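You operate a simulated robot arm through the tools that you are given. There is no shell and no other tool.

You are at the controls of a simulated robot arm. One attempt, no reset.

Task
Drain the flush block against frost and put the teal jet back in its rack.
Fine: shut the blue water knob first, leave the orange drain knob open, and let the sight glass empty.

The check looks at the end state, three seconds after you hand in, the way a careful person would. Anything else that was tipped, shoved, dropped, spilled or broken makes it a failure.

Robot
A 7-joint arm with a two-finger parallel gripper, fixed in place. Base frame: the origin is on the floor under the middle of its stand, x ahead of it, y to its left, z up. Lengths are in m, angles in rad, forces in N, time in s.
It reaches about 1.479 m from its shoulder. Its first joint turns from -2.897 to 2.897 rad. Payload 4.4 kg.
Tool frame: the origin (TCP) lies between the finger pads and is the grasp point; the fingertips stand 0.023 m ahead of it; z points along the fingers, y is the line along which they close. Largest opening 0.094 m; finger width 0.038, thickness 0.01; the body of the gripper, 0.054 by 0.096 m, starts 0.039 m behind the TCP.
Orientation is told as [roll, pitch, yaw] about the base's x, y, z axes, in that order, counted from this pose: with the fingers straight down and closing along the base's y, the tool's x points along the base's -x, its y along +y and its z along -z.

Tools
- The arm moves only by the tool move_arm. Its arguments are lists of equal length, an entry for each row: "dp": the shift along the tool's x, y, z in m, a list of three; "delta_rot": the turn, a rotation vector about the tool's x, y, z in rad, a list of three; "gripper": the gripper command, from -1 (shut) to 1 (fully open), values between in proportion. In form: {"dp": [[tx, ty, tz], ...], "delta_rot": [[rx, ry, rz], ...], "gripper": [gripper, ...]}. A call has 1 to 20 rows; each row is the pose to reach, as a shift and turn from the pose commanded when the call began, along the tool's axes at that moment. A row lasts 0.2 s, in which the tool goes at most 0.05 m and 0.15 rad; a call with a longer step from one row to the next is refused whole, and so is a gripper value outside its range. A pose out of reach is approached as far as the arm can. The call stops where the force on the tool passes 40 N (or 10 N more than at its start, if that is more) or the arm is blocked; 0.2 s more then pass. Each finger travels about 0.072 m/s and halts on what it meets, pressing with about 37 N; the grip force reading is that of the motor and also rises with nothing between the fingers. The clock runs only during rows and for 0.2 s after the last one: add rows that repeat a pose to give the fingers time. The reply holds the time, the measured pose of the TCP, the force on the tool along the base axes, the opening and the grip force, in the units named above and with some noise, with the torque about the TCP (base axes, N m) and any sound that the robot's microphone picked up.
- Cameras (640 x 400 px; columns grow to the right, rows downward): "scene" is fixed at [0.4017, -0.5009, 1.6526]; the picture's right is [0.85, -0.53, 0.00], its down [-0.34, -0.54, -0.77] and it looks along [0.41, 0.65, -0.64] (base axes); focal length 349 px, centre (320, 200). "wrist" rides on the gripper at [0.086, 0.016, -0.074] in the tool frame; the picture's right is [-0.18, 0.98, 0.00], its down [-0.58, -0.11, -0.81] and it looks along [-0.79, -0.15, 0.59] (tool axes); focal length 243 px, centre (320, 200). There is no depth. A picture from a camera that has moved, and an enlarged one, comes with that camera's place and axes in the base frame and with its lens.
- capture(camera): a new picture of that camera. The clock stands still meanwhile.
- inspect(camera, box): a new picture of the part [left, top, right, bottom] of that camera's present view, enlarged. The clock stands still meanwhile.
- job_done(): hands the job in; it is judged then, once.

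Nothing tells you positions but the pictures and the camera data. Unless the task says otherwise, let go and move clear before handing in.

The tools are called as a command line: name --argument value ..., lists and objects as JSON in quotes. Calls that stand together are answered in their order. move_arm: Moves the arm, as the interface text tells. Its arguments: {"type":"object","properties":{"dp":{"type":"array","items":{"type":"array","items":{"type":"number"}}},"delta_rot":{"type":"array","items":{"type":"array","items":{"type":"number"}}},"gripper":{"type":"array","items":{"type":"number"}}},"required":["dp","delta_rot","gripper"]} The other tools are called the same way: capture (camera) takes a picture; inspect (camera, box) takes an enlarged picture of a part of a camera's view; job_done () hands the job in.

At the start:

```text
t: 0.0
tcp_pos: [0.7739, -0.2386, 1.3292]
ee_rot: [0.0, -0.001, 0.0]
wrist_force: [-0.6, 0.4, 0.2]
moment: [-0.05, 0.01, 0.0]
grip_width: 0.0941
gripper_force: 0.0
```

scene: 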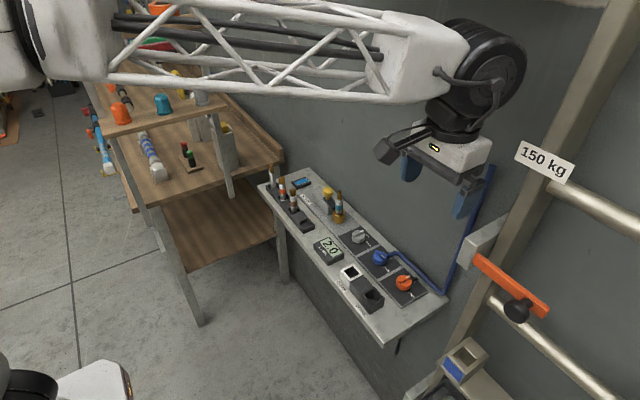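
wrist: 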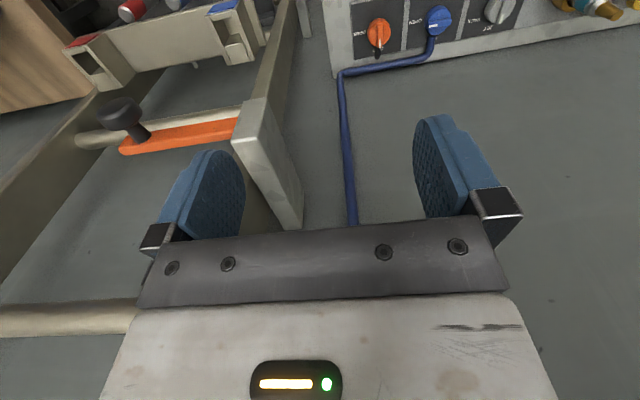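

I see a bench with blue, orange and grey knobs, a few jets in holders, and another table at the back. I'll zoom in on the details before I move anything.

inspect --camera "scene" --box '[250, 160, 450, 350]'

inspect --camera "scene" --box '[60, 0, 300, 200]'

inspect --camera "scene" --box '[330, 210, 450, 330]'

inspect --camera "scene" --box '[250, 160, 350, 250]'

inspect --camera "wrist" --box '[320, 0, 640, 120]'

```text
2.11 times, centred on (350, 255) of scene
camera zoom: at [0.4017, -0.5009, 1.6526], right [0.85, -0.53, 0.0], down [-0.34, -0.54, -0.77], along [0.41, 0.65, -0.64], focal length 735 px, centre (257, 84)
```

zoom: 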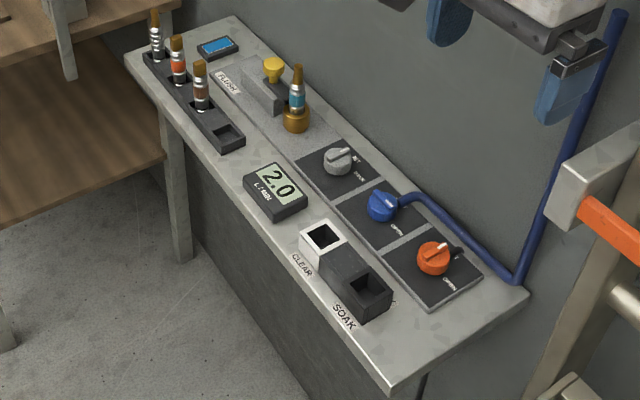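

```text
2.00 times, centred on (180, 100) of scene
camera zoom: at [0.4017, -0.5009, 1.6526], right [0.85, -0.53, 0.0], down [-0.34, -0.54, -0.77], along [0.41, 0.65, -0.64], focal length 698 px, centre (600, 400)
```

zoom: 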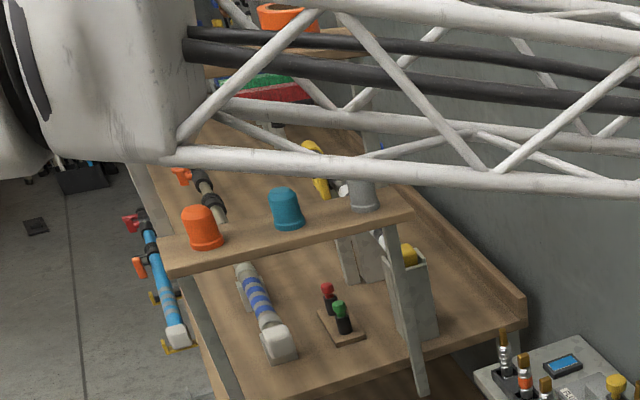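

```text
3.33 times, centred on (390, 270) of scene
camera zoom: at [0.4017, -0.5009, 1.6526], right [0.85, -0.53, 0.0], down [-0.34, -0.54, -0.77], along [0.41, 0.65, -0.64], focal length 1163 px, centre (87, -33)
```

zoom: 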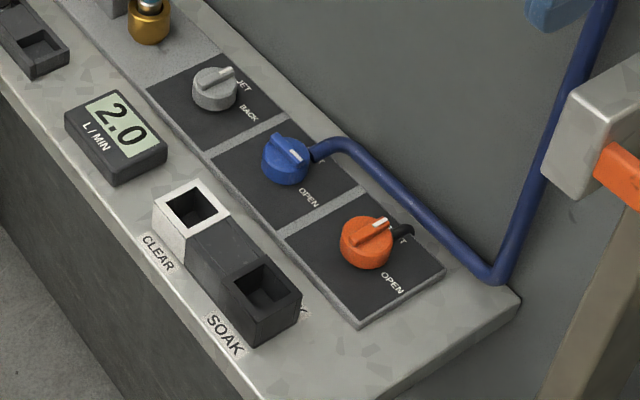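

```text
4.44 times, centred on (300, 205) of scene
camera zoom: at [0.4017, -0.5009, 1.6526], right [0.85, -0.53, 0.0], down [-0.34, -0.54, -0.77], along [0.41, 0.65, -0.64], focal length 1551 px, centre (409, 178)
```

zoom: 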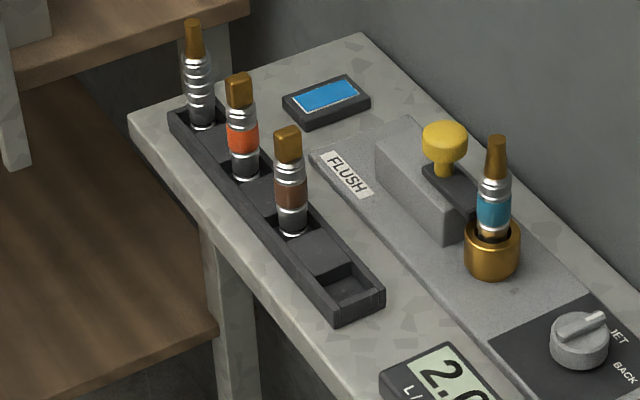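

```text
2.00 times, centred on (480, 60) of wrist
camera zoom: at [0.6857, -0.2234, 1.4018], right [0.18, 0.98, 0.0], down [0.58, -0.11, 0.81], along [0.79, -0.15, -0.59], focal length 485 px, centre (0, 480)
```

zoom: 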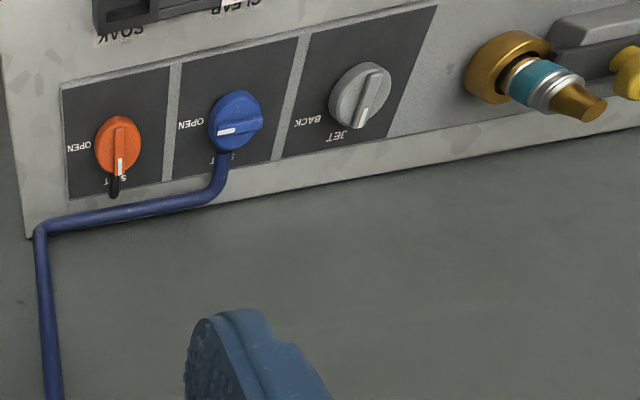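

The blue knob's mark points to OPEN and the orange knob's mark points to SHUT. The teal jet sits in the brass socket of the flush block, next to a yellow-knobbed clamp. I take the orange knob to be near (0.875, -0.15, 0.91) and the teal jet near (0.852, 0.11, 0.99). Next I'll move back through free air to get a better wrist view.

move_arm --dp '[[0.03, 0.035, 0.0], [0.06, 0.07, 0.0], [0.09, 0.105, 0.0], [0.12, 0.14, 0.0], [0.15, 0.175, 0.0], [0.18, 0.21, 0.0], [0.2, 0.24, 0.0], [0.2, 0.24, 0.0]]' --delta_rot '[[0, 0, 0], [0, 0, 0], [0, 0, 0], [0, 0, 0], [0, 0, 0], [0, 0, 0], [0, 0, 0], [0, 0, 0]]' --gripper '[1, 1, 1, 1, 1, 1, 1, 1]'

capture --camera "wrist"

capture --camera "scene"

```text
t: 1.8
tcp_pos: [0.5732, 0.0012, 1.3261]
ee_rot: [0.0, 0.0, -0.001]
wrist_force: [-0.4, -0.4, 0.0]
moment: [0.01, -0.01, 0.0]
grip_width: 0.0941
gripper_force: 0.1
```

```text
taken
camera wrist: at [0.486, 0.0184, 1.4007], right [0.18, 0.98, 0.0], down [0.58, -0.11, 0.81], along [0.79, -0.15, -0.59], focal length 243 px, centre (320, 200)
```

wrist: 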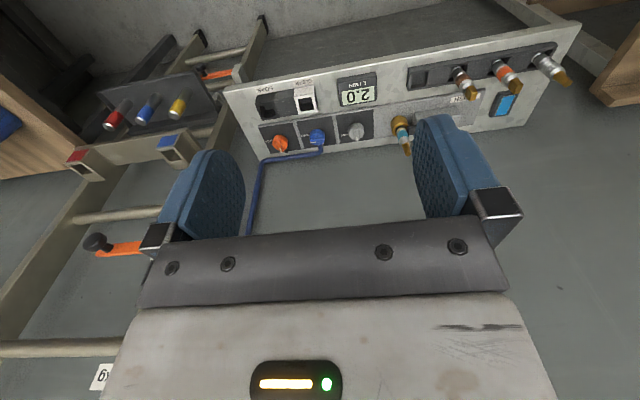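

```text
taken
```

scene: 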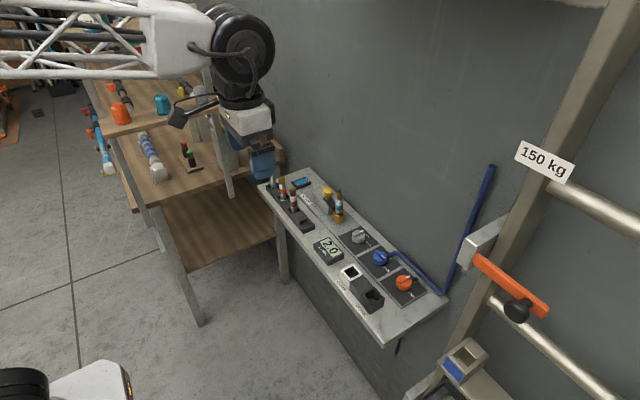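

inspect --camera "wrist" --box '[220, 60, 420, 185]'

inspect --camera "wrist" --box '[390, 20, 590, 145]'

```text
3.20 times, centred on (320, 122) of wrist
camera zoom: at [0.486, 0.0184, 1.4007], right [0.18, 0.98, 0.0], down [0.58, -0.11, 0.81], along [0.79, -0.15, -0.59], focal length 776 px, centre (320, 448)
```

zoom: 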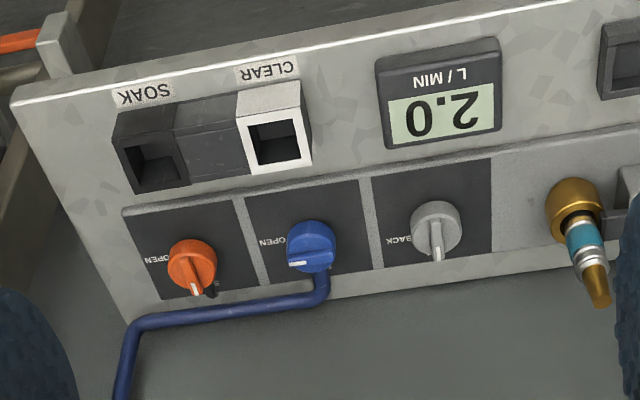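

```text
3.20 times, centred on (490, 82) of wrist
camera zoom: at [0.486, 0.0184, 1.4007], right [0.18, 0.98, 0.0], down [0.58, -0.11, 0.81], along [0.79, -0.15, -0.59], focal length 776 px, centre (-224, 576)
```

zoom: 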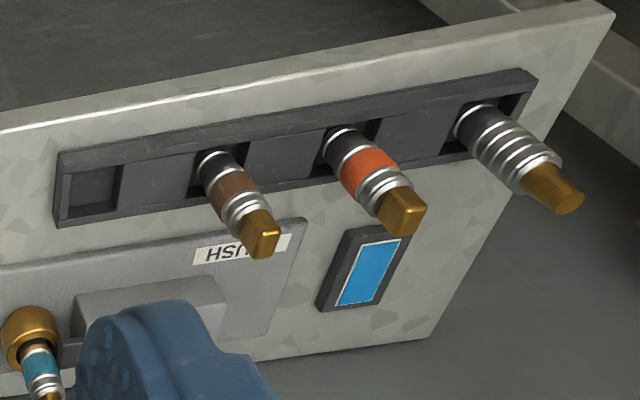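

I now have a clearer view: the rack's empty slot is at its near end, and the blue window next to it is probably the sight glass, showing full. I'll move closer above the flush block to look at the yellow-knob clamp.

move_arm --dp '[[-0.025, 0.02, 0.015], [-0.05, 0.04, 0.03], [-0.08, 0.06, 0.05], [-0.11, 0.08, 0.07], [-0.14, 0.1, 0.09], [-0.17, 0.12, 0.1], [-0.18, 0.13, 0.106], [-0.18, 0.13, 0.106]]' --delta_rot '[[0, 0, 0], [0, 0, 0], [0, 0, 0], [0, 0, 0], [0, 0, 0], [0, 0, 0], [0, 0, 0], [0, 0, 0]]' --gripper '[1, 1, 1, 1, 1, 1, 1, 1]'

capture --camera "wrist"

inspect --camera "wrist" --box '[220, 0, 460, 150]'

```text
t: 3.6
tcp_pos: [0.7516, 0.1308, 1.2222]
ee_rot: [-0.001, 0.0, 0.002]
wrist_force: [0.9, 0.2, 0.3]
moment: [0.01, 0.03, 0.0]
grip_width: 0.0938
gripper_force: 0.0
```

```text
taken
camera wrist: at [0.6648, 0.1464, 1.2945], right [0.18, 0.98, 0.0], down [0.58, -0.11, 0.81], along [0.79, -0.15, -0.59], focal length 243 px, centre (320, 200)
```

wrist: 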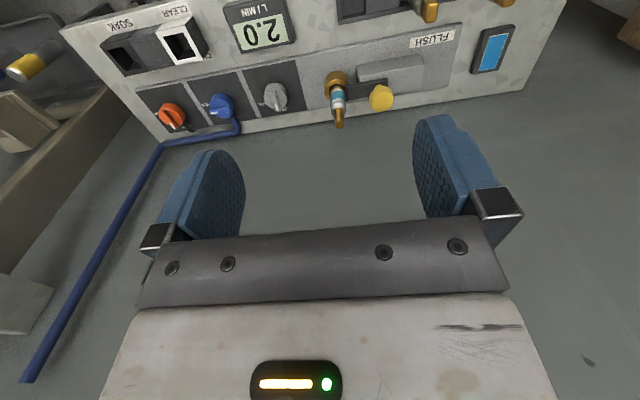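

```text
2.67 times, centred on (340, 75) of wrist
camera zoom: at [0.6648, 0.1464, 1.2945], right [0.18, 0.98, 0.0], down [0.58, -0.11, 0.81], along [0.79, -0.15, -0.59], focal length 647 px, centre (267, 533)
```

zoom: 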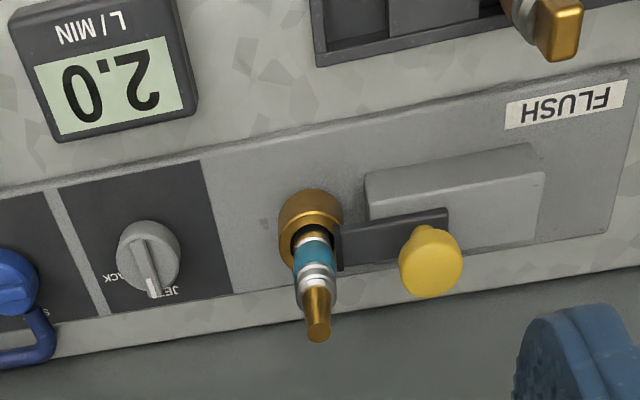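

The teal jet's shaft stands in the brass socket, and a dark bar under the yellow knob reaches over to it, which looks like a sliding latch. I'll go lower to see it at close range.

move_arm --dp '[[0.012, 0, 0.03], [0.024, 0, 0.06], [0.036, 0, 0.09], [0.05, 0, 0.115], [0.05, 0, 0.115]]' --delta_rot '[[0, 0, 0], [0, 0, 0], [0, 0, 0], [0, 0, 0], [0, 0, 0]]' --gripper '[1, 1, 1, 1, 1]'

capture --camera "wrist"

inspect --camera "wrist" --box '[240, 100, 440, 225]'

```text
t: 4.8
tcp_pos: [0.7008, 0.1312, 1.1071]
ee_rot: [0.001, -0.001, -0.001]
wrist_force: [-0.3, 0.8, -0.8]
moment: [-0.01, 0.02, -0.03]
grip_width: 0.0937
gripper_force: 0.1
```

```text
taken
camera wrist: at [0.6146, 0.1465, 1.1815], right [0.18, 0.98, 0.0], down [0.58, -0.11, 0.81], along [0.79, -0.15, -0.59], focal length 243 px, centre (320, 200)
```

wrist: 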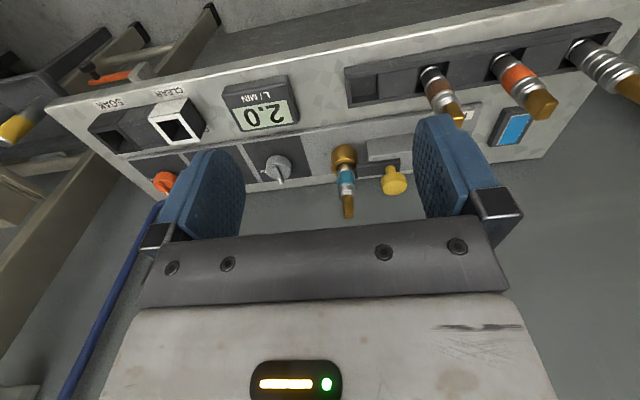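

```text
3.20 times, centred on (340, 162) of wrist
camera zoom: at [0.6146, 0.1465, 1.1815], right [0.18, 0.98, 0.0], down [0.58, -0.11, 0.81], along [0.79, -0.15, -0.59], focal length 776 px, centre (256, 320)
```

zoom: 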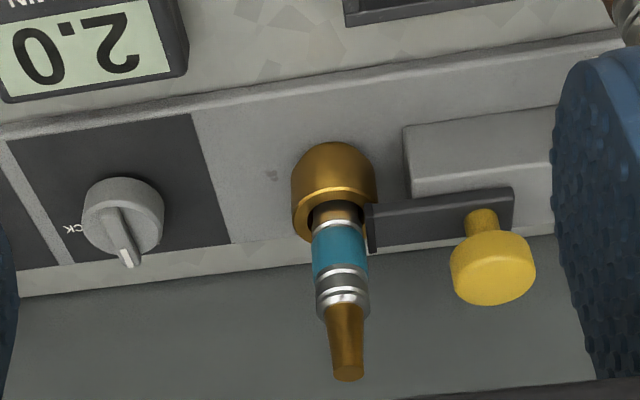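

The three knobs stand in a row at x≈0.867: grey at y=0.035, blue at y=-0.060 and orange at y=-0.160, with tops near z≈0.92. The teal jet's top is near (0.863, 0.135, 1.026), and the empty rack slot is near (0.772, 0.171). Next I'll move in close to the blue knob to see its shape and the hose beside it.

move_arm --dp '[[0, -0.045, 0], [0, -0.09, 0], [0, -0.135, 0], [-0.01, -0.175, 0.015], [-0.03, -0.191, 0.05], [-0.05, -0.191, 0.09], [-0.059, -0.191, 0.107], [-0.059, -0.191, 0.107]]' --delta_rot '[[0, 0, 0], [0, 0, 0], [0, 0, 0], [0, 0, 0], [0, 0, 0], [0, 0, 0], [0, 0, 0], [0, 0, 0]]' --gripper '[1, 1, 1, 1, 1, 1, 1, 1]'

capture --camera "wrist"

inspect --camera "wrist" --box '[240, 120, 400, 220]'

capture --camera "scene"

```text
t: 6.6
tcp_pos: [0.7611, -0.0593, 1.0017]
ee_rot: [-0.001, 0.0, 0.0]
wrist_force: [0.3, 0.7, -0.2]
moment: [0.0, 0.02, -0.01]
grip_width: 0.0941
gripper_force: 0.0
```

```text
taken
camera wrist: at [0.6747, -0.0434, 1.0752], right [0.18, 0.98, 0.0], down [0.58, -0.11, 0.81], along [0.79, -0.15, -0.59], focal length 243 px, centre (320, 200)
```

wrist: 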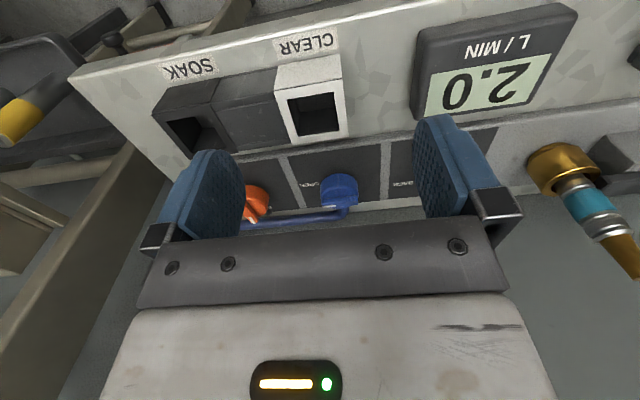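

```text
4.00 times, centred on (320, 170) of wrist
camera zoom: at [0.6747, -0.0434, 1.0752], right [0.18, 0.98, 0.0], down [0.58, -0.11, 0.81], along [0.79, -0.15, -0.59], focal length 970 px, centre (320, 320)
```

zoom: 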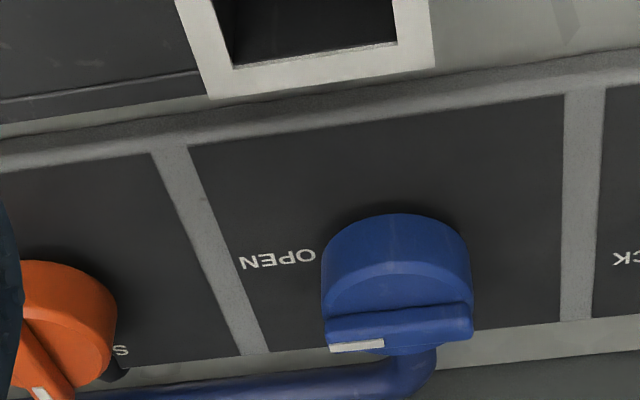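

```text
taken
```

scene: 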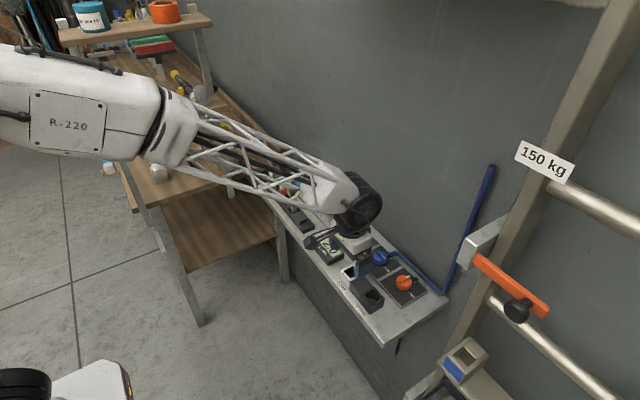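

The blue knob is a short cylinder with a raised diametral bar lying along y and its white mark toward -y (OPEN). The bar top is at about z=0.94, centred near (0.868, -0.060). Its SHUT mark is toward +x, so it needs a quarter turn counter-clockwise from above. I'll move above it with the tool yawed -90° so the fingers can straddle the bar.

move_arm --dp '[[0, 0, -0.02], [0, 0, -0.04], [-0.01, 0, -0.05], [-0.02, 0, -0.05], [-0.03, 0, -0.05], [-0.045, 0, -0.05], [-0.06, 0, -0.05], [-0.075, 0, -0.05], [-0.09, 0, -0.05], [-0.1, 0, -0.05], [-0.107, 0, -0.05], [-0.107, 0, -0.05]]' --delta_rot '[[0, 0, 0.14], [0, 0, 0.28], [0, 0, 0.42], [0, 0, 0.57], [0, 0, 0.71], [0, 0, 0.85], [0, 0, 1.0], [0, 0, 1.14], [0, 0, 1.28], [0, 0, 1.43], [0, 0, 1.5708], [0, 0, 1.5708]]' --gripper '[1, 1, 1, 1, 0.5, 0, -0.1, -0.1, -0.1, -0.1, -0.1, -0.1]'

capture --camera "wrist"

capture --camera "scene"

```text
t: 9.2
tcp_pos: [0.8688, -0.0598, 1.0497]
ee_rot: [-0.001, 0.0, -1.573]
wrist_force: [-0.2, -0.6, 0.2]
moment: [-0.02, -0.03, -0.01]
grip_width: 0.0424
gripper_force: 0.0
```

```text
taken
camera wrist: at [0.8846, 0.0266, 1.1239], right [0.98, -0.19, 0.0], down [-0.11, -0.58, 0.81], along [-0.15, -0.79, -0.59], focal length 243 px, centre (320, 200)
```

wrist: 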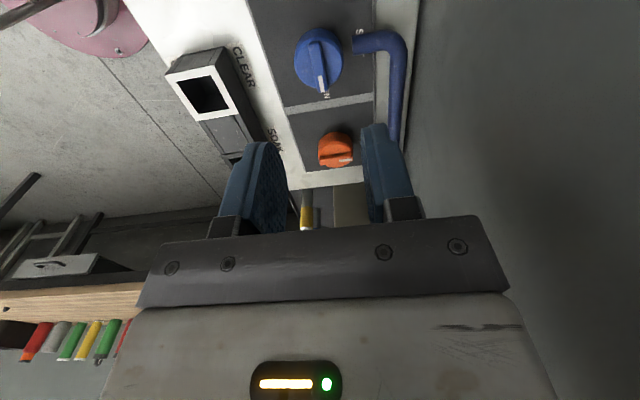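

```text
taken
```

scene: 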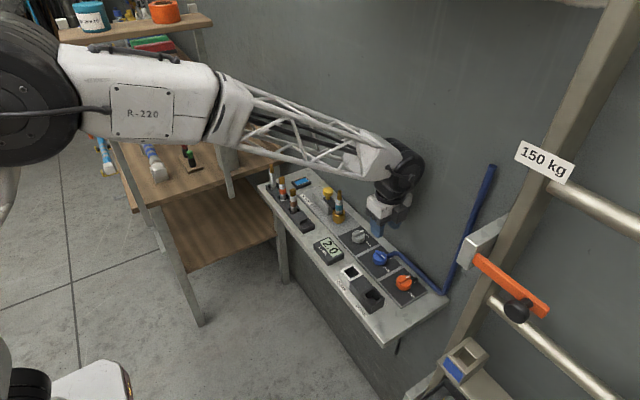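

The tool is yawed with the blue knob in view below. I'll zoom in to check alignment and the bar's shape.

inspect --camera "wrist" --box '[256, 10, 416, 110]'

inspect --camera "wrist" --box '[270, 110, 430, 210]'

inspect --camera "scene" --box '[330, 170, 450, 330]'

```text
4.00 times, centred on (336, 60) of wrist
camera zoom: at [0.8846, 0.0266, 1.1239], right [0.98, -0.19, 0.0], down [-0.11, -0.58, 0.81], along [-0.15, -0.79, -0.59], focal length 970 px, centre (256, 760)
```

zoom: 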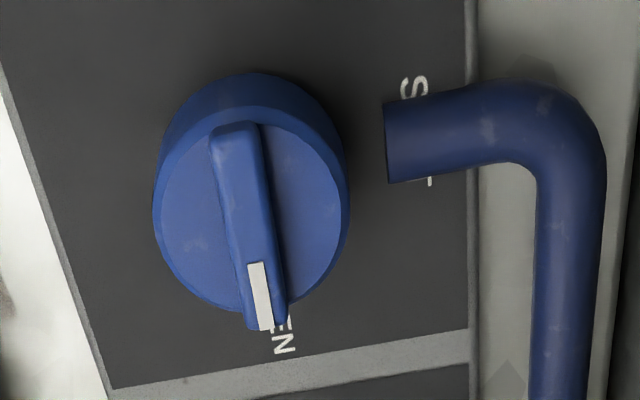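

```text
4.00 times, centred on (350, 160) of wrist
camera zoom: at [0.8846, 0.0266, 1.1239], right [0.98, -0.19, 0.0], down [-0.11, -0.58, 0.81], along [-0.15, -0.79, -0.59], focal length 970 px, centre (200, 360)
```

zoom: 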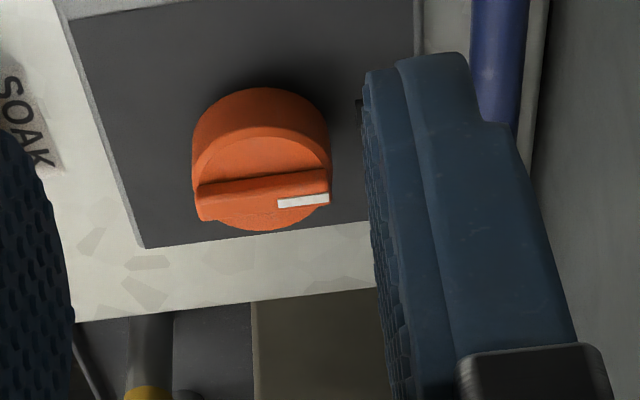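

```text
2.50 times, centred on (390, 250) of scene
camera zoom: at [0.4017, -0.5009, 1.6526], right [0.85, -0.53, 0.0], down [-0.34, -0.54, -0.77], along [0.41, 0.65, -0.64], focal length 873 px, centre (145, 75)
```

zoom: 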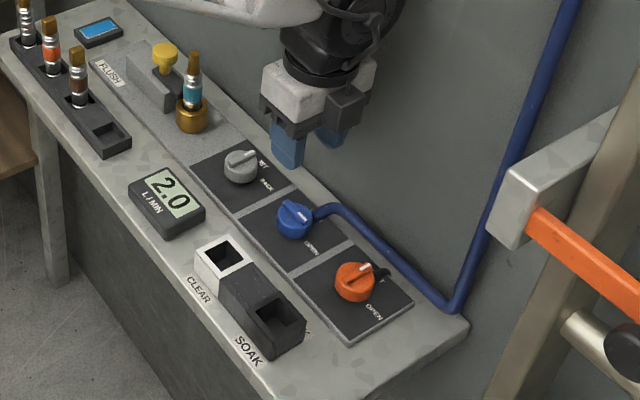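

The bar is centred at about (0.8677, -0.0587), 35 mm long and 9 mm thick, and the hose end sits lower than the knob top. I'll lower the part-open fingers around the bar.

move_arm --dp '[[0.001, -0.001, 0.03], [0.001, -0.001, 0.055], [0.001, -0.001, 0.07], [0.001, -0.001, 0.08], [0.001, -0.001, 0.087], [0.001, -0.001, 0.087]]' --delta_rot '[[0, 0, 0], [0, 0, 0], [0, 0, 0], [0, 0, 0], [0, 0, 0], [0, 0, 0]]' --gripper '[-0.1, -0.1, -0.1, -0.1, -0.1, -0.1]'

capture --camera "wrist"

inspect --camera "wrist" --box '[240, 110, 400, 210]'

inspect --camera "scene" --box '[350, 200, 430, 300]'

```text
t: 10.6
tcp_pos: [0.8668, -0.0591, 0.963]
ee_rot: [0.0, -0.002, -1.571]
wrist_force: [0.3, -0.4, -0.2]
moment: [0.04, 0.01, 0.01]
grip_width: 0.0423
gripper_force: 0.1
```

```text
taken
camera wrist: at [0.8831, 0.0272, 1.0369], right [0.98, -0.18, 0.0], down [-0.11, -0.58, 0.81], along [-0.15, -0.79, -0.59], focal length 243 px, centre (320, 200)
```

wrist: 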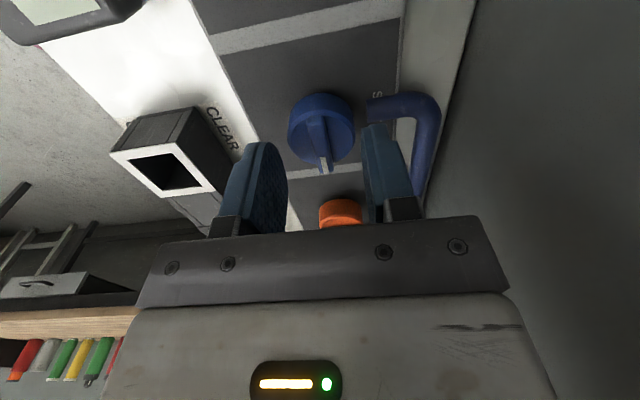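

```text
4.00 times, centred on (320, 160) of wrist
camera zoom: at [0.8831, 0.0272, 1.0369], right [0.98, -0.18, 0.0], down [-0.11, -0.58, 0.81], along [-0.15, -0.79, -0.59], focal length 970 px, centre (320, 360)
```

zoom: 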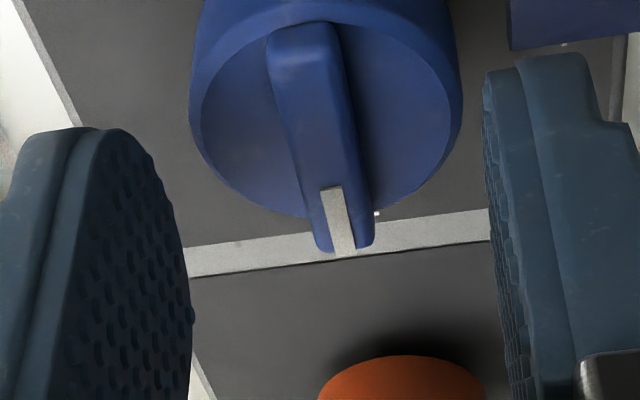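

```text
4.00 times, centred on (390, 250) of scene
camera zoom: at [0.4017, -0.5009, 1.6526], right [0.85, -0.53, 0.0], down [-0.34, -0.54, -0.77], along [0.41, 0.65, -0.64], focal length 1396 px, centre (40, 0)
```

zoom: 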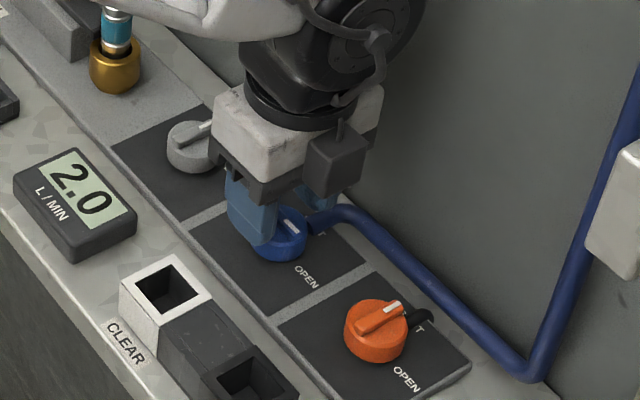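

The fingers straddle the bar evenly: bar top is about z=0.9405 and disc top about 0.930. I'll lower the last 8 mm and close on the bar.

move_arm --dp '[[0, 0.001, 0.004], [0, 0.001, 0.0075], [0, 0.001, 0.0075], [0, 0.001, 0.0075], [0, 0.001, 0.0075], [0, 0.001, 0.0075], [0, 0.001, 0.0075]]' --delta_rot '[[0, 0, 0], [0, 0, 0], [0, 0, 0], [0, 0, 0], [0, 0, 0], [0, 0, 0], [0, 0, 0]]' --gripper '[-0.1, -0.1, -0.5, -1, -1, -1, -1]'

inspect --camera "wrist" --box '[240, 90, 400, 190]'

```text
t: 12.2
tcp_pos: [0.867, -0.059, 0.9555]
ee_rot: [0.0, 0.0, -1.569]
wrist_force: [-39.4, 1.4, 8.5]
moment: [0.02, 1.03, -0.02]
grip_width: 0.0377
gripper_force: 45.2
```

```text
4.00 times, centred on (320, 140) of wrist
camera zoom: at [0.8838, 0.027, 1.0294], right [0.98, -0.18, 0.0], down [-0.11, -0.58, 0.81], along [-0.15, -0.79, -0.59], focal length 970 px, centre (320, 440)
```

zoom: 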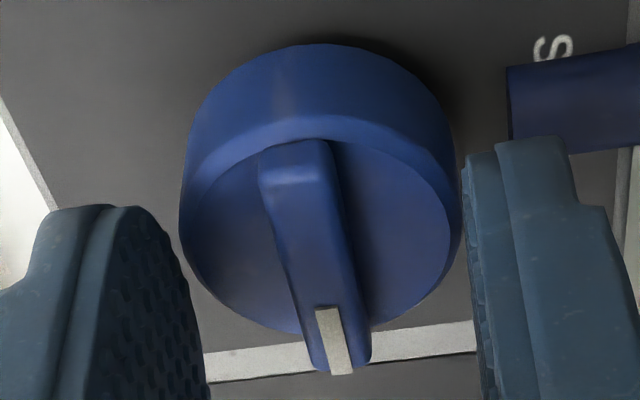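

The fingertips sat slightly too low and pinched the knob's cylinder instead of the bar. I'll open, rise 3.5 mm and close again on the bar alone.

move_arm --dp '[[0, 0, 0], [0, 0, 0], [0, 0, -0.0035], [0, 0, -0.0035]]' --delta_rot '[[0, 0, 0], [0, 0, 0], [0, 0, 0], [0, 0, 0]]' --gripper '[-0.1, -0.1, -0.1, -0.1]'

move_arm --dp '[[0, 0, 0], [0, 0, 0], [0, 0, 0], [0, 0, 0]]' --delta_rot '[[0, 0, 0], [0, 0, 0], [0, 0, 0], [0, 0, 0]]' --gripper '[-0.4, -0.6, -0.8, -0.8]'

inspect --camera "wrist" --box '[240, 90, 400, 190]'

```text
t: 13.2
tcp_pos: [0.868, -0.0586, 0.9594]
ee_rot: [0.0, 0.002, -1.571]
wrist_force: [-0.5, 0.6, -0.2]
moment: [-0.03, -0.02, -0.01]
grip_width: 0.0421
gripper_force: 0.0
```

```text
t: 14.2
tcp_pos: [0.8687, -0.059, 0.9583]
ee_rot: [-0.001, 0.0, -1.569]
wrist_force: [-2.3, -0.5, 0.2]
moment: [-0.02, 0.03, -0.01]
grip_width: 0.0102
gripper_force: 0.6
```

```text
4.00 times, centred on (320, 140) of wrist
camera zoom: at [0.8843, 0.0275, 1.0331], right [0.98, -0.18, 0.0], down [-0.11, -0.58, 0.81], along [-0.15, -0.79, -0.59], focal length 970 px, centre (320, 440)
```

zoom: 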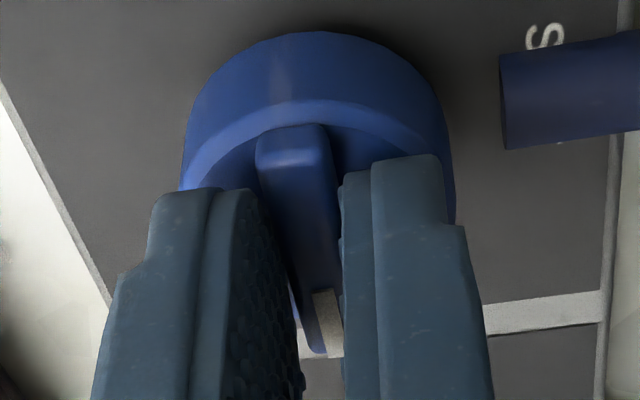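

The fingers now straddle just the bar. I'll close firmly and begin the counter-clockwise turn toward SHUT (+x), about half way first.

move_arm --dp '[[0, 0, 0], [0, 0, 0], [0, 0, 0], [0, 0, 0], [0, 0, 0], [0, 0, 0], [0, 0, 0], [0, 0, 0], [0, 0, 0], [0, 0, 0]]' --delta_rot '[[0, 0, 0], [0, 0, 0], [0, 0, -0.1], [0, 0, -0.2], [0, 0, -0.3], [0, 0, -0.4], [0, 0, -0.5], [0, 0, -0.6], [0, 0, -0.7], [0, 0, -0.7]]' --gripper '[-1, -1, -1, -1, -1, -1, -1, -1, -1, -1]'

inspect --camera "wrist" --box '[240, 90, 400, 190]'

inspect --camera "scene" --box '[310, 180, 470, 300]'

```text
t: 15.1
tcp_pos: [0.8688, -0.0592, 0.9583]
ee_rot: [-0.001, 0.001, -1.471]
wrist_force: [-9.6, 3.1, 6.8]
moment: [0.18, 0.19, 0.0]
grip_width: 0.0088
gripper_force: 44.9
stopped in row 4: the force on the tool passed its limit at 43 N (the readings are from after the stop); the commanded pose is now the measured one
```

```text
4.00 times, centred on (320, 140) of wrist
camera zoom: at [0.8751, 0.0287, 1.0331], right [1.0, -0.08, 0.0], down [-0.05, -0.59, 0.81], along [-0.07, -0.8, -0.59], focal length 970 px, centre (320, 440)
```

zoom: 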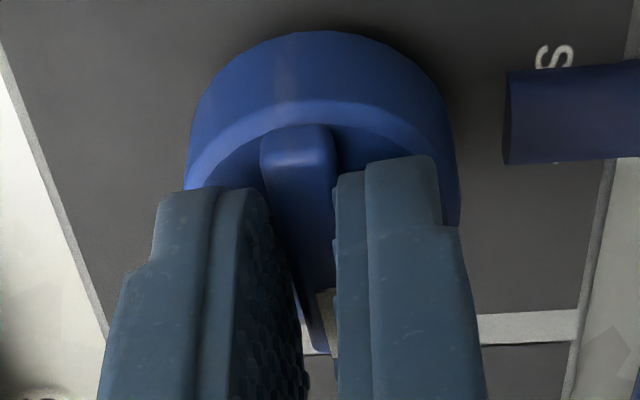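

```text
3.33 times, centred on (390, 240) of scene
camera zoom: at [0.4017, -0.5009, 1.6526], right [0.85, -0.53, 0.0], down [-0.34, -0.54, -0.77], along [0.41, 0.65, -0.64], focal length 1163 px, centre (87, 67)
```

zoom: 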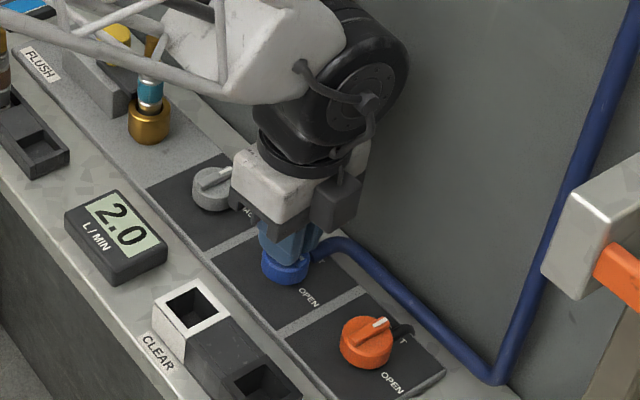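

The grip settled on the bar after a brief force peak, and the rest reading is now low. I'll continue the turn in small steps.

move_arm --dp '[[0, 0, 0], [0, 0, 0], [0, 0, 0], [0, 0, 0], [0, 0, 0], [0, 0, 0]]' --delta_rot '[[0, 0, 0], [0, 0, -0.06], [0, 0, -0.12], [0, 0, -0.2], [0, 0, -0.28], [0, 0, -0.28]]' --gripper '[-1, -1, -1, -1, -1, -1]'

inspect --camera "wrist" --box '[240, 90, 400, 190]'

```text
t: 16.6
tcp_pos: [0.8682, -0.059, 0.9597]
ee_rot: [-0.001, 0.002, -1.19]
wrist_force: [-8.7, 4.3, 6.3]
moment: [-0.21, 0.08, -0.05]
grip_width: 0.0089
gripper_force: 45.0
stopped in row 6: the force on the tool passed its limit at 40 N (the readings are from after the stop); the commanded pose is now the measured one
```

```text
4.00 times, centred on (320, 140) of wrist
camera zoom: at [0.8503, 0.0272, 1.0331], right [0.98, 0.2, 0.0], down [0.12, -0.58, 0.81], along [0.16, -0.79, -0.59], focal length 970 px, centre (320, 440)
```

zoom: 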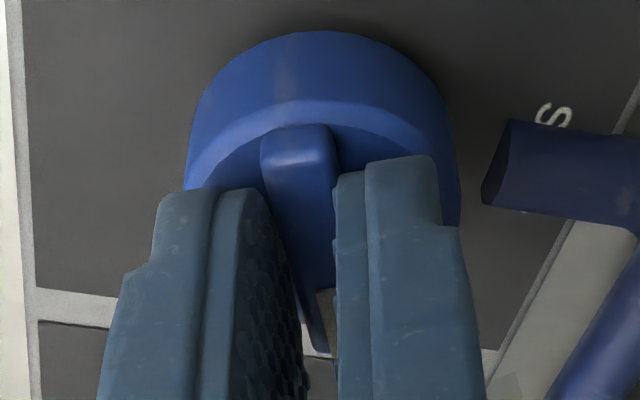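

The knob is turning together with the gripper. I'll keep going in short calls so the side load resets each time.

move_arm --dp '[[0, 0, 0], [0, 0, 0], [0, 0, 0], [0, 0, 0], [0, 0, 0]]' --delta_rot '[[0, 0, -0.06], [0, 0, -0.12], [0, 0, -0.18], [0, 0, -0.24], [0, 0, -0.3]]' --gripper '[-1, -1, -1, -1, -1]'

move_arm --dp '[[0, 0, 0], [0, 0, 0], [0, 0, 0], [0, 0, 0], [0, 0, 0]]' --delta_rot '[[0, 0, -0.06], [0, 0, -0.12], [0, 0, -0.18], [0, 0, -0.24], [0, 0, -0.3]]' --gripper '[-1, -1, -1, -1, -1]'

inspect --camera "wrist" --box '[240, 90, 400, 190]'

```text
t: 17.8
tcp_pos: [0.8671, -0.0593, 0.9591]
ee_rot: [-0.001, 0.002, -0.89]
wrist_force: [-25.5, -0.2, 11.2]
moment: [-0.5, 0.13, -0.02]
grip_width: 0.009
gripper_force: 45.3
```

```text
t: 19.1
tcp_pos: [0.8672, -0.0593, 0.9597]
ee_rot: [-0.002, 0.003, -0.59]
wrist_force: [-8.8, -0.6, 4.4]
moment: [-0.27, -0.2, 0.01]
grip_width: 0.0086
gripper_force: 45.1
stopped in row 5: the force on the tool passed its limit at 41 N (the readings are from after the stop); the commanded pose is now the measured one
```

```text
4.00 times, centred on (320, 140) of wrist
camera zoom: at [0.8044, 0.0021, 1.0333], right [0.7, 0.71, 0.0], down [0.43, -0.41, 0.8], along [0.57, -0.56, -0.59], focal length 970 px, centre (320, 440)
```

zoom: 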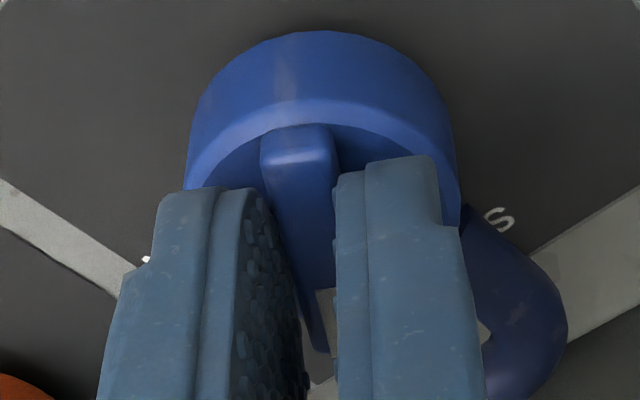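

The knob still follows the gripper and about 0.59 rad remains. I'll continue in the same way.

move_arm --dp '[[0, 0, 0], [0, 0, 0], [0, 0, 0], [0, 0, 0], [0, 0, 0]]' --delta_rot '[[0, 0, -0.06], [0, 0, -0.12], [0, 0, -0.18], [0, 0, -0.24], [0, 0, -0.29]]' --gripper '[-1, -1, -1, -1, -1]'

move_arm --dp '[[0, 0, 0], [0, 0, 0], [0, 0, 0], [0, 0, 0], [0, 0, 0]]' --delta_rot '[[0, 0, -0.06], [0, 0, -0.12], [0, 0, -0.18], [0, 0, -0.24], [0, 0, -0.29]]' --gripper '[-1, -1, -1, -1, -1]'

inspect --camera "wrist" --box '[240, 90, 400, 190]'

inspect --camera "scene" --box '[270, 150, 430, 300]'

```text
t: 20.2
tcp_pos: [0.8672, -0.0599, 0.9591]
ee_rot: [-0.001, 0.003, -0.302]
wrist_force: [-36.0, -8.9, 14.8]
moment: [-0.14, 0.82, -0.01]
grip_width: 0.009
gripper_force: 45.1
```

```text
t: 21.4
tcp_pos: [0.8682, -0.0599, 0.958]
ee_rot: [-0.002, 0.004, -0.009]
wrist_force: [-16.8, -24.6, 10.6]
moment: [-0.55, -0.85, -0.02]
grip_width: 0.0088
gripper_force: 45.0
```

```text
4.00 times, centred on (320, 140) of wrist
camera zoom: at [0.7812, -0.0428, 1.033], right [0.19, 0.98, 0.0], down [0.58, -0.11, 0.8], along [0.79, -0.16, -0.59], focal length 970 px, centre (320, 440)
```

zoom: 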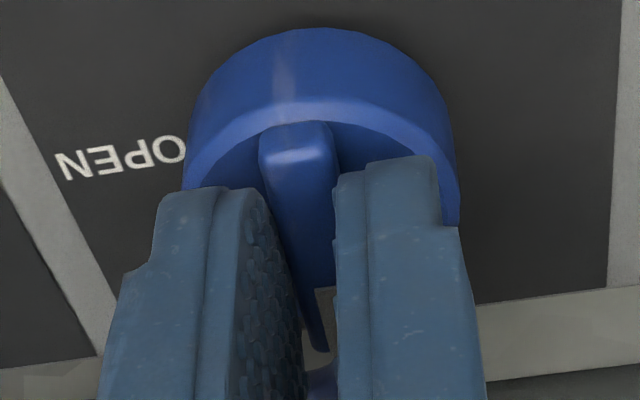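

```text
2.67 times, centred on (350, 225) of scene
camera zoom: at [0.4017, -0.5009, 1.6526], right [0.85, -0.53, 0.0], down [-0.34, -0.54, -0.77], along [0.41, 0.65, -0.64], focal length 931 px, centre (240, 133)
```

zoom: 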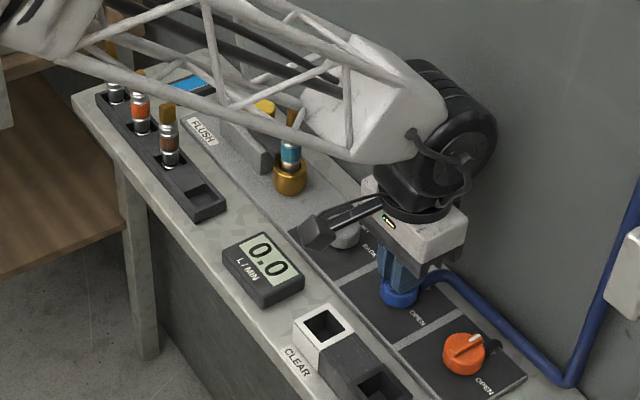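

The flow meter has dropped to 0.0, so the blue knob is shut with its bar along x. I'll release it and rise straight up.

move_arm --dp '[[0, 0, 0], [0, 0, 0], [0, 0, 0], [0, 0, -0.02], [0, 0, -0.05], [0, 0, -0.08], [0, 0, -0.08]]' --delta_rot '[[0, 0, 0], [0, 0, 0], [0, 0, 0], [0, 0, 0], [0, 0, 0], [0, 0, 0], [0, 0, 0]]' --gripper '[-0.3, -0.1, -0.1, -0.1, -0.1, -0.1, -0.1]'

capture --camera "wrist"

inspect --camera "wrist" --box '[220, 30, 420, 155]'

```text
t: 23.1
tcp_pos: [0.8692, -0.0593, 1.0401]
ee_rot: [-0.001, 0.004, -0.01]
wrist_force: [0.6, -0.3, -0.3]
moment: [0.0, -0.02, 0.01]
grip_width: 0.0424
gripper_force: 0.0
```

```text
taken
camera wrist: at [0.7818, -0.0427, 1.1138], right [0.19, 0.98, 0.0], down [0.58, -0.11, 0.8], along [0.79, -0.16, -0.59], focal length 243 px, centre (320, 200)
```

wrist: 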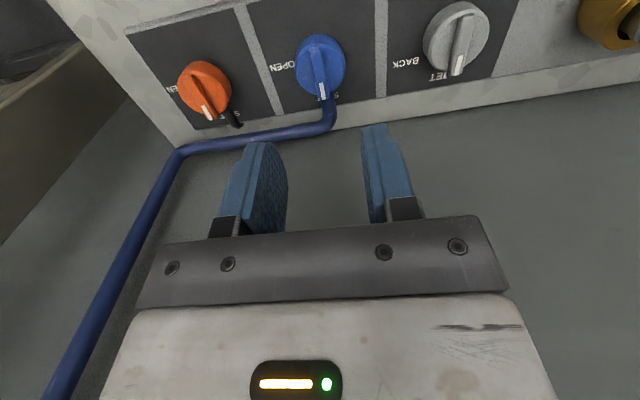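

```text
3.20 times, centred on (320, 92) of wrist
camera zoom: at [0.7818, -0.0427, 1.1138], right [0.19, 0.98, 0.0], down [0.58, -0.11, 0.8], along [0.79, -0.16, -0.59], focal length 776 px, centre (320, 544)
```

zoom: 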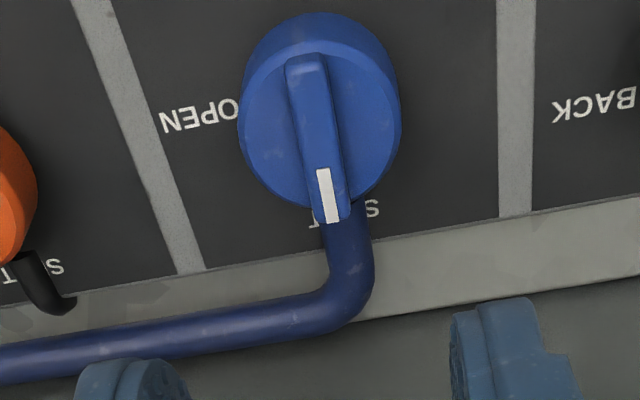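

Blue now points to SHUT. Next I'll move 0.10 m in -y to above the orange knob, whose bar lies along x, and check the alignment.

move_arm --dp '[[0, -0.04, 0], [0, -0.08, 0], [0, -0.1, 0], [0, -0.1, 0]]' --delta_rot '[[0, 0, 0], [0, 0, 0], [0, -0.003, -0.01], [0, -0.003, -0.01]]' --gripper '[-0.1, -0.1, -0.1, -0.1]'

inspect --camera "wrist" --box '[220, 30, 420, 155]'

inspect --camera "scene" --box '[270, 150, 430, 300]'

```text
t: 24.1
tcp_pos: [0.8666, -0.1627, 1.0398]
ee_rot: [-0.001, 0.001, 0.0]
wrist_force: [0.1, 0.1, -0.3]
moment: [0.01, 0.01, 0.01]
grip_width: 0.0427
gripper_force: 0.0
```

```text
3.20 times, centred on (320, 92) of wrist
camera zoom: at [0.7794, -0.1451, 1.113], right [0.18, 0.98, 0.0], down [0.58, -0.11, 0.81], along [0.79, -0.15, -0.59], focal length 776 px, centre (320, 544)
```

zoom: 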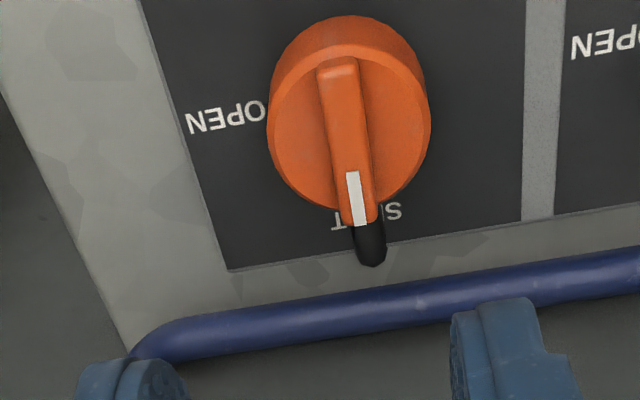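

```text
2.67 times, centred on (350, 225) of scene
camera zoom: at [0.4017, -0.5009, 1.6526], right [0.85, -0.53, 0.0], down [-0.34, -0.54, -0.77], along [0.41, 0.65, -0.64], focal length 931 px, centre (240, 133)
```

zoom: 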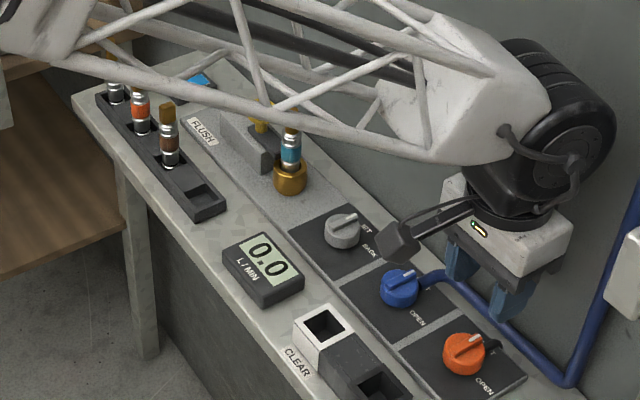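

The orange bar is centred near (0.8666, -0.1552), about 6 mm to +y of the tool. I'll correct that and lower to the same height that worked on the blue knob.

move_arm --dp '[[-0.001, 0.006, 0.02], [-0.001, 0.006, 0.05], [-0.001, 0.006, 0.07], [-0.001, 0.006, 0.079], [-0.001, 0.006, 0.079]]' --delta_rot '[[0, 0, 0], [0, 0, 0], [0, 0, 0], [0, 0, 0], [0, 0, 0]]' --gripper '[-0.1, -0.1, -0.1, -0.1, -0.1]'

inspect --camera "wrist" --box '[240, 90, 400, 190]'

```text
t: 25.2
tcp_pos: [0.8671, -0.1538, 0.96]
ee_rot: [0.0, 0.002, 0.0]
wrist_force: [0.5, 0.2, -0.7]
moment: [-0.01, 0.01, -0.03]
grip_width: 0.0423
gripper_force: 0.0
```

```text
4.00 times, centred on (320, 140) of wrist
camera zoom: at [0.7809, -0.1375, 1.0334], right [0.18, 0.98, 0.0], down [0.58, -0.11, 0.81], along [0.79, -0.15, -0.59], focal length 970 px, centre (320, 440)
```

zoom: 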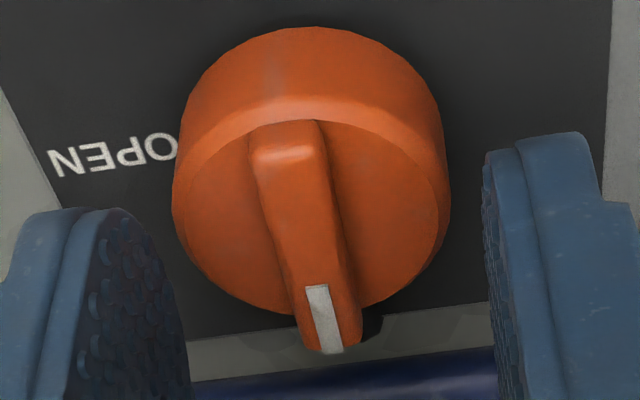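

The orange bar sits about 1.5 mm to -y of the finger midline. I'll correct that and close gently.

move_arm --dp '[[0, -0.0015, 0.0005], [0, -0.0015, 0.0005], [0, -0.0015, 0.0005], [0, -0.0015, 0.0005], [0, -0.0015, 0.0005]]' --delta_rot '[[0, 0, 0], [0, 0, 0], [0, 0, 0], [0, 0, 0], [0, 0, 0]]' --gripper '[-0.1, -0.4, -0.7, -0.8, -0.8]'

inspect --camera "wrist" --box '[240, 90, 400, 190]'

```text
t: 26.4
tcp_pos: [0.867, -0.1552, 0.9599]
ee_rot: [0.001, 0.002, 0.0]
wrist_force: [-0.3, -0.5, 0.1]
moment: [0.03, 0.0, 0.0]
grip_width: 0.0096
gripper_force: 0.0
```

```text
4.00 times, centred on (320, 140) of wrist
camera zoom: at [0.7808, -0.1388, 1.033], right [0.18, 0.98, 0.0], down [0.58, -0.11, 0.81], along [0.79, -0.15, -0.59], focal length 970 px, centre (320, 440)
```

zoom: 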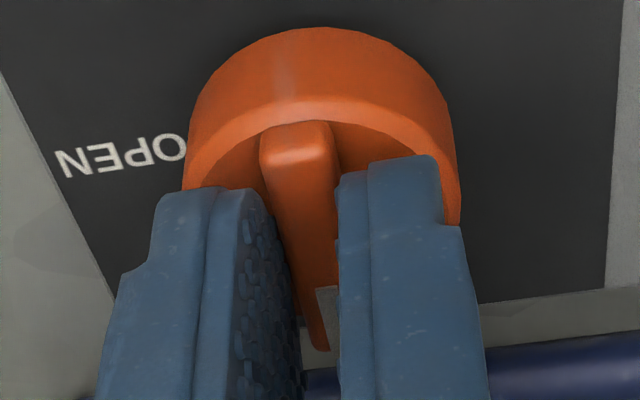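

The grip is well centred on the orange bar. I'll close and turn it clockwise from above, from SHUT (+x) toward OPEN (-y), in short chunks.

move_arm --dp '[[0, 0, 0], [0, 0, 0], [0, 0, 0], [0, 0, 0], [0, 0, 0], [0, 0, 0], [0, 0, 0]]' --delta_rot '[[0, 0, 0], [0, 0, 0], [0, 0, 0.06], [0, 0, 0.12], [0, 0, 0.18], [0, 0, 0.24], [0, 0, 0.3]]' --gripper '[-1, -1, -1, -1, -1, -1, -1]'

inspect --camera "wrist" --box '[240, 90, 400, 190]'

```text
t: 28.1
tcp_pos: [0.8684, -0.1544, 0.9587]
ee_rot: [0.001, 0.002, -0.299]
wrist_force: [0.5, 2.3, -5.4]
moment: [-0.38, -1.2, 0.01]
grip_width: 0.009
gripper_force: 44.3
```

```text
4.00 times, centred on (320, 140) of wrist
camera zoom: at [0.7895, -0.1138, 1.033], right [0.47, 0.88, 0.0], down [0.52, -0.28, 0.81], along [0.71, -0.38, -0.59], focal length 970 px, centre (320, 440)
```

zoom: 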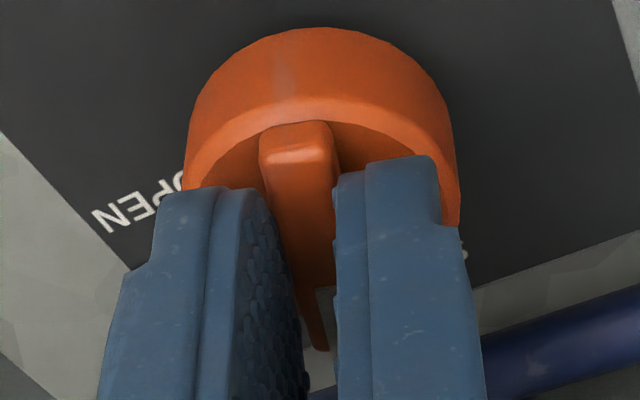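

The orange knob is turning with the gripper and the loads are small. I'll continue the turn to yaw -1.571.

move_arm --dp '[[0, 0, 0], [0, 0, 0], [0, 0, 0], [0, 0, 0], [0, 0, 0], [0, 0, 0], [0, 0, 0], [0, 0, 0]]' --delta_rot '[[0, 0, 0.08], [0, 0, 0.16], [0, 0, 0.24], [0, 0, 0.32], [0, 0, 0.4], [0, 0, 0.48], [0, 0, 0.56], [0, 0, 0.64]]' --gripper '[-1, -1, -1, -1, -1, -1, -1, -1]'

move_arm --dp '[[0, 0, 0], [0, 0, 0], [0, 0, 0], [0, 0, 0]]' --delta_rot '[[0, 0, 0.08], [0, 0, 0.16], [0, 0, 0.24], [0, 0, 0.3]]' --gripper '[-1, -1, -1, -1]'

inspect --camera "wrist" --box '[240, 90, 400, 190]'

```text
t: 29.9
tcp_pos: [0.868, -0.1551, 0.9588]
ee_rot: [0.0, 0.001, -0.941]
wrist_force: [-19.1, 3.7, -11.2]
moment: [1.11, 1.13, 0.0]
grip_width: 0.0091
gripper_force: 44.8
```

```text
t: 30.9
tcp_pos: [0.8675, -0.1545, 0.9598]
ee_rot: [0.0, -0.001, -1.239]
wrist_force: [-22.8, -8.0, -11.9]
moment: [0.25, 0.62, 0.03]
grip_width: 0.009
gripper_force: 45.4
```

```text
4.00 times, centred on (320, 140) of wrist
camera zoom: at [0.8549, -0.0676, 1.0329], right [0.99, 0.14, 0.0], down [0.09, -0.59, 0.81], along [0.12, -0.8, -0.59], focal length 970 px, centre (320, 440)
```

zoom: 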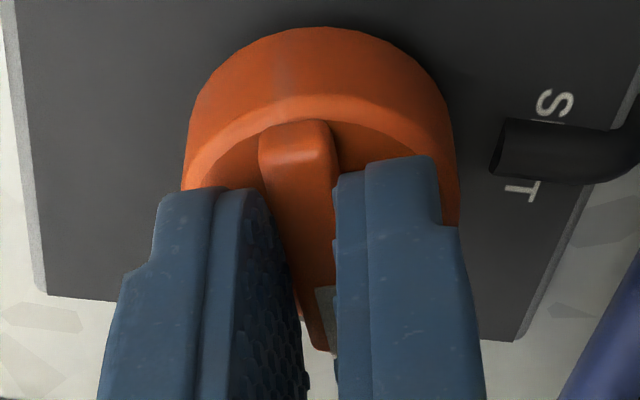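

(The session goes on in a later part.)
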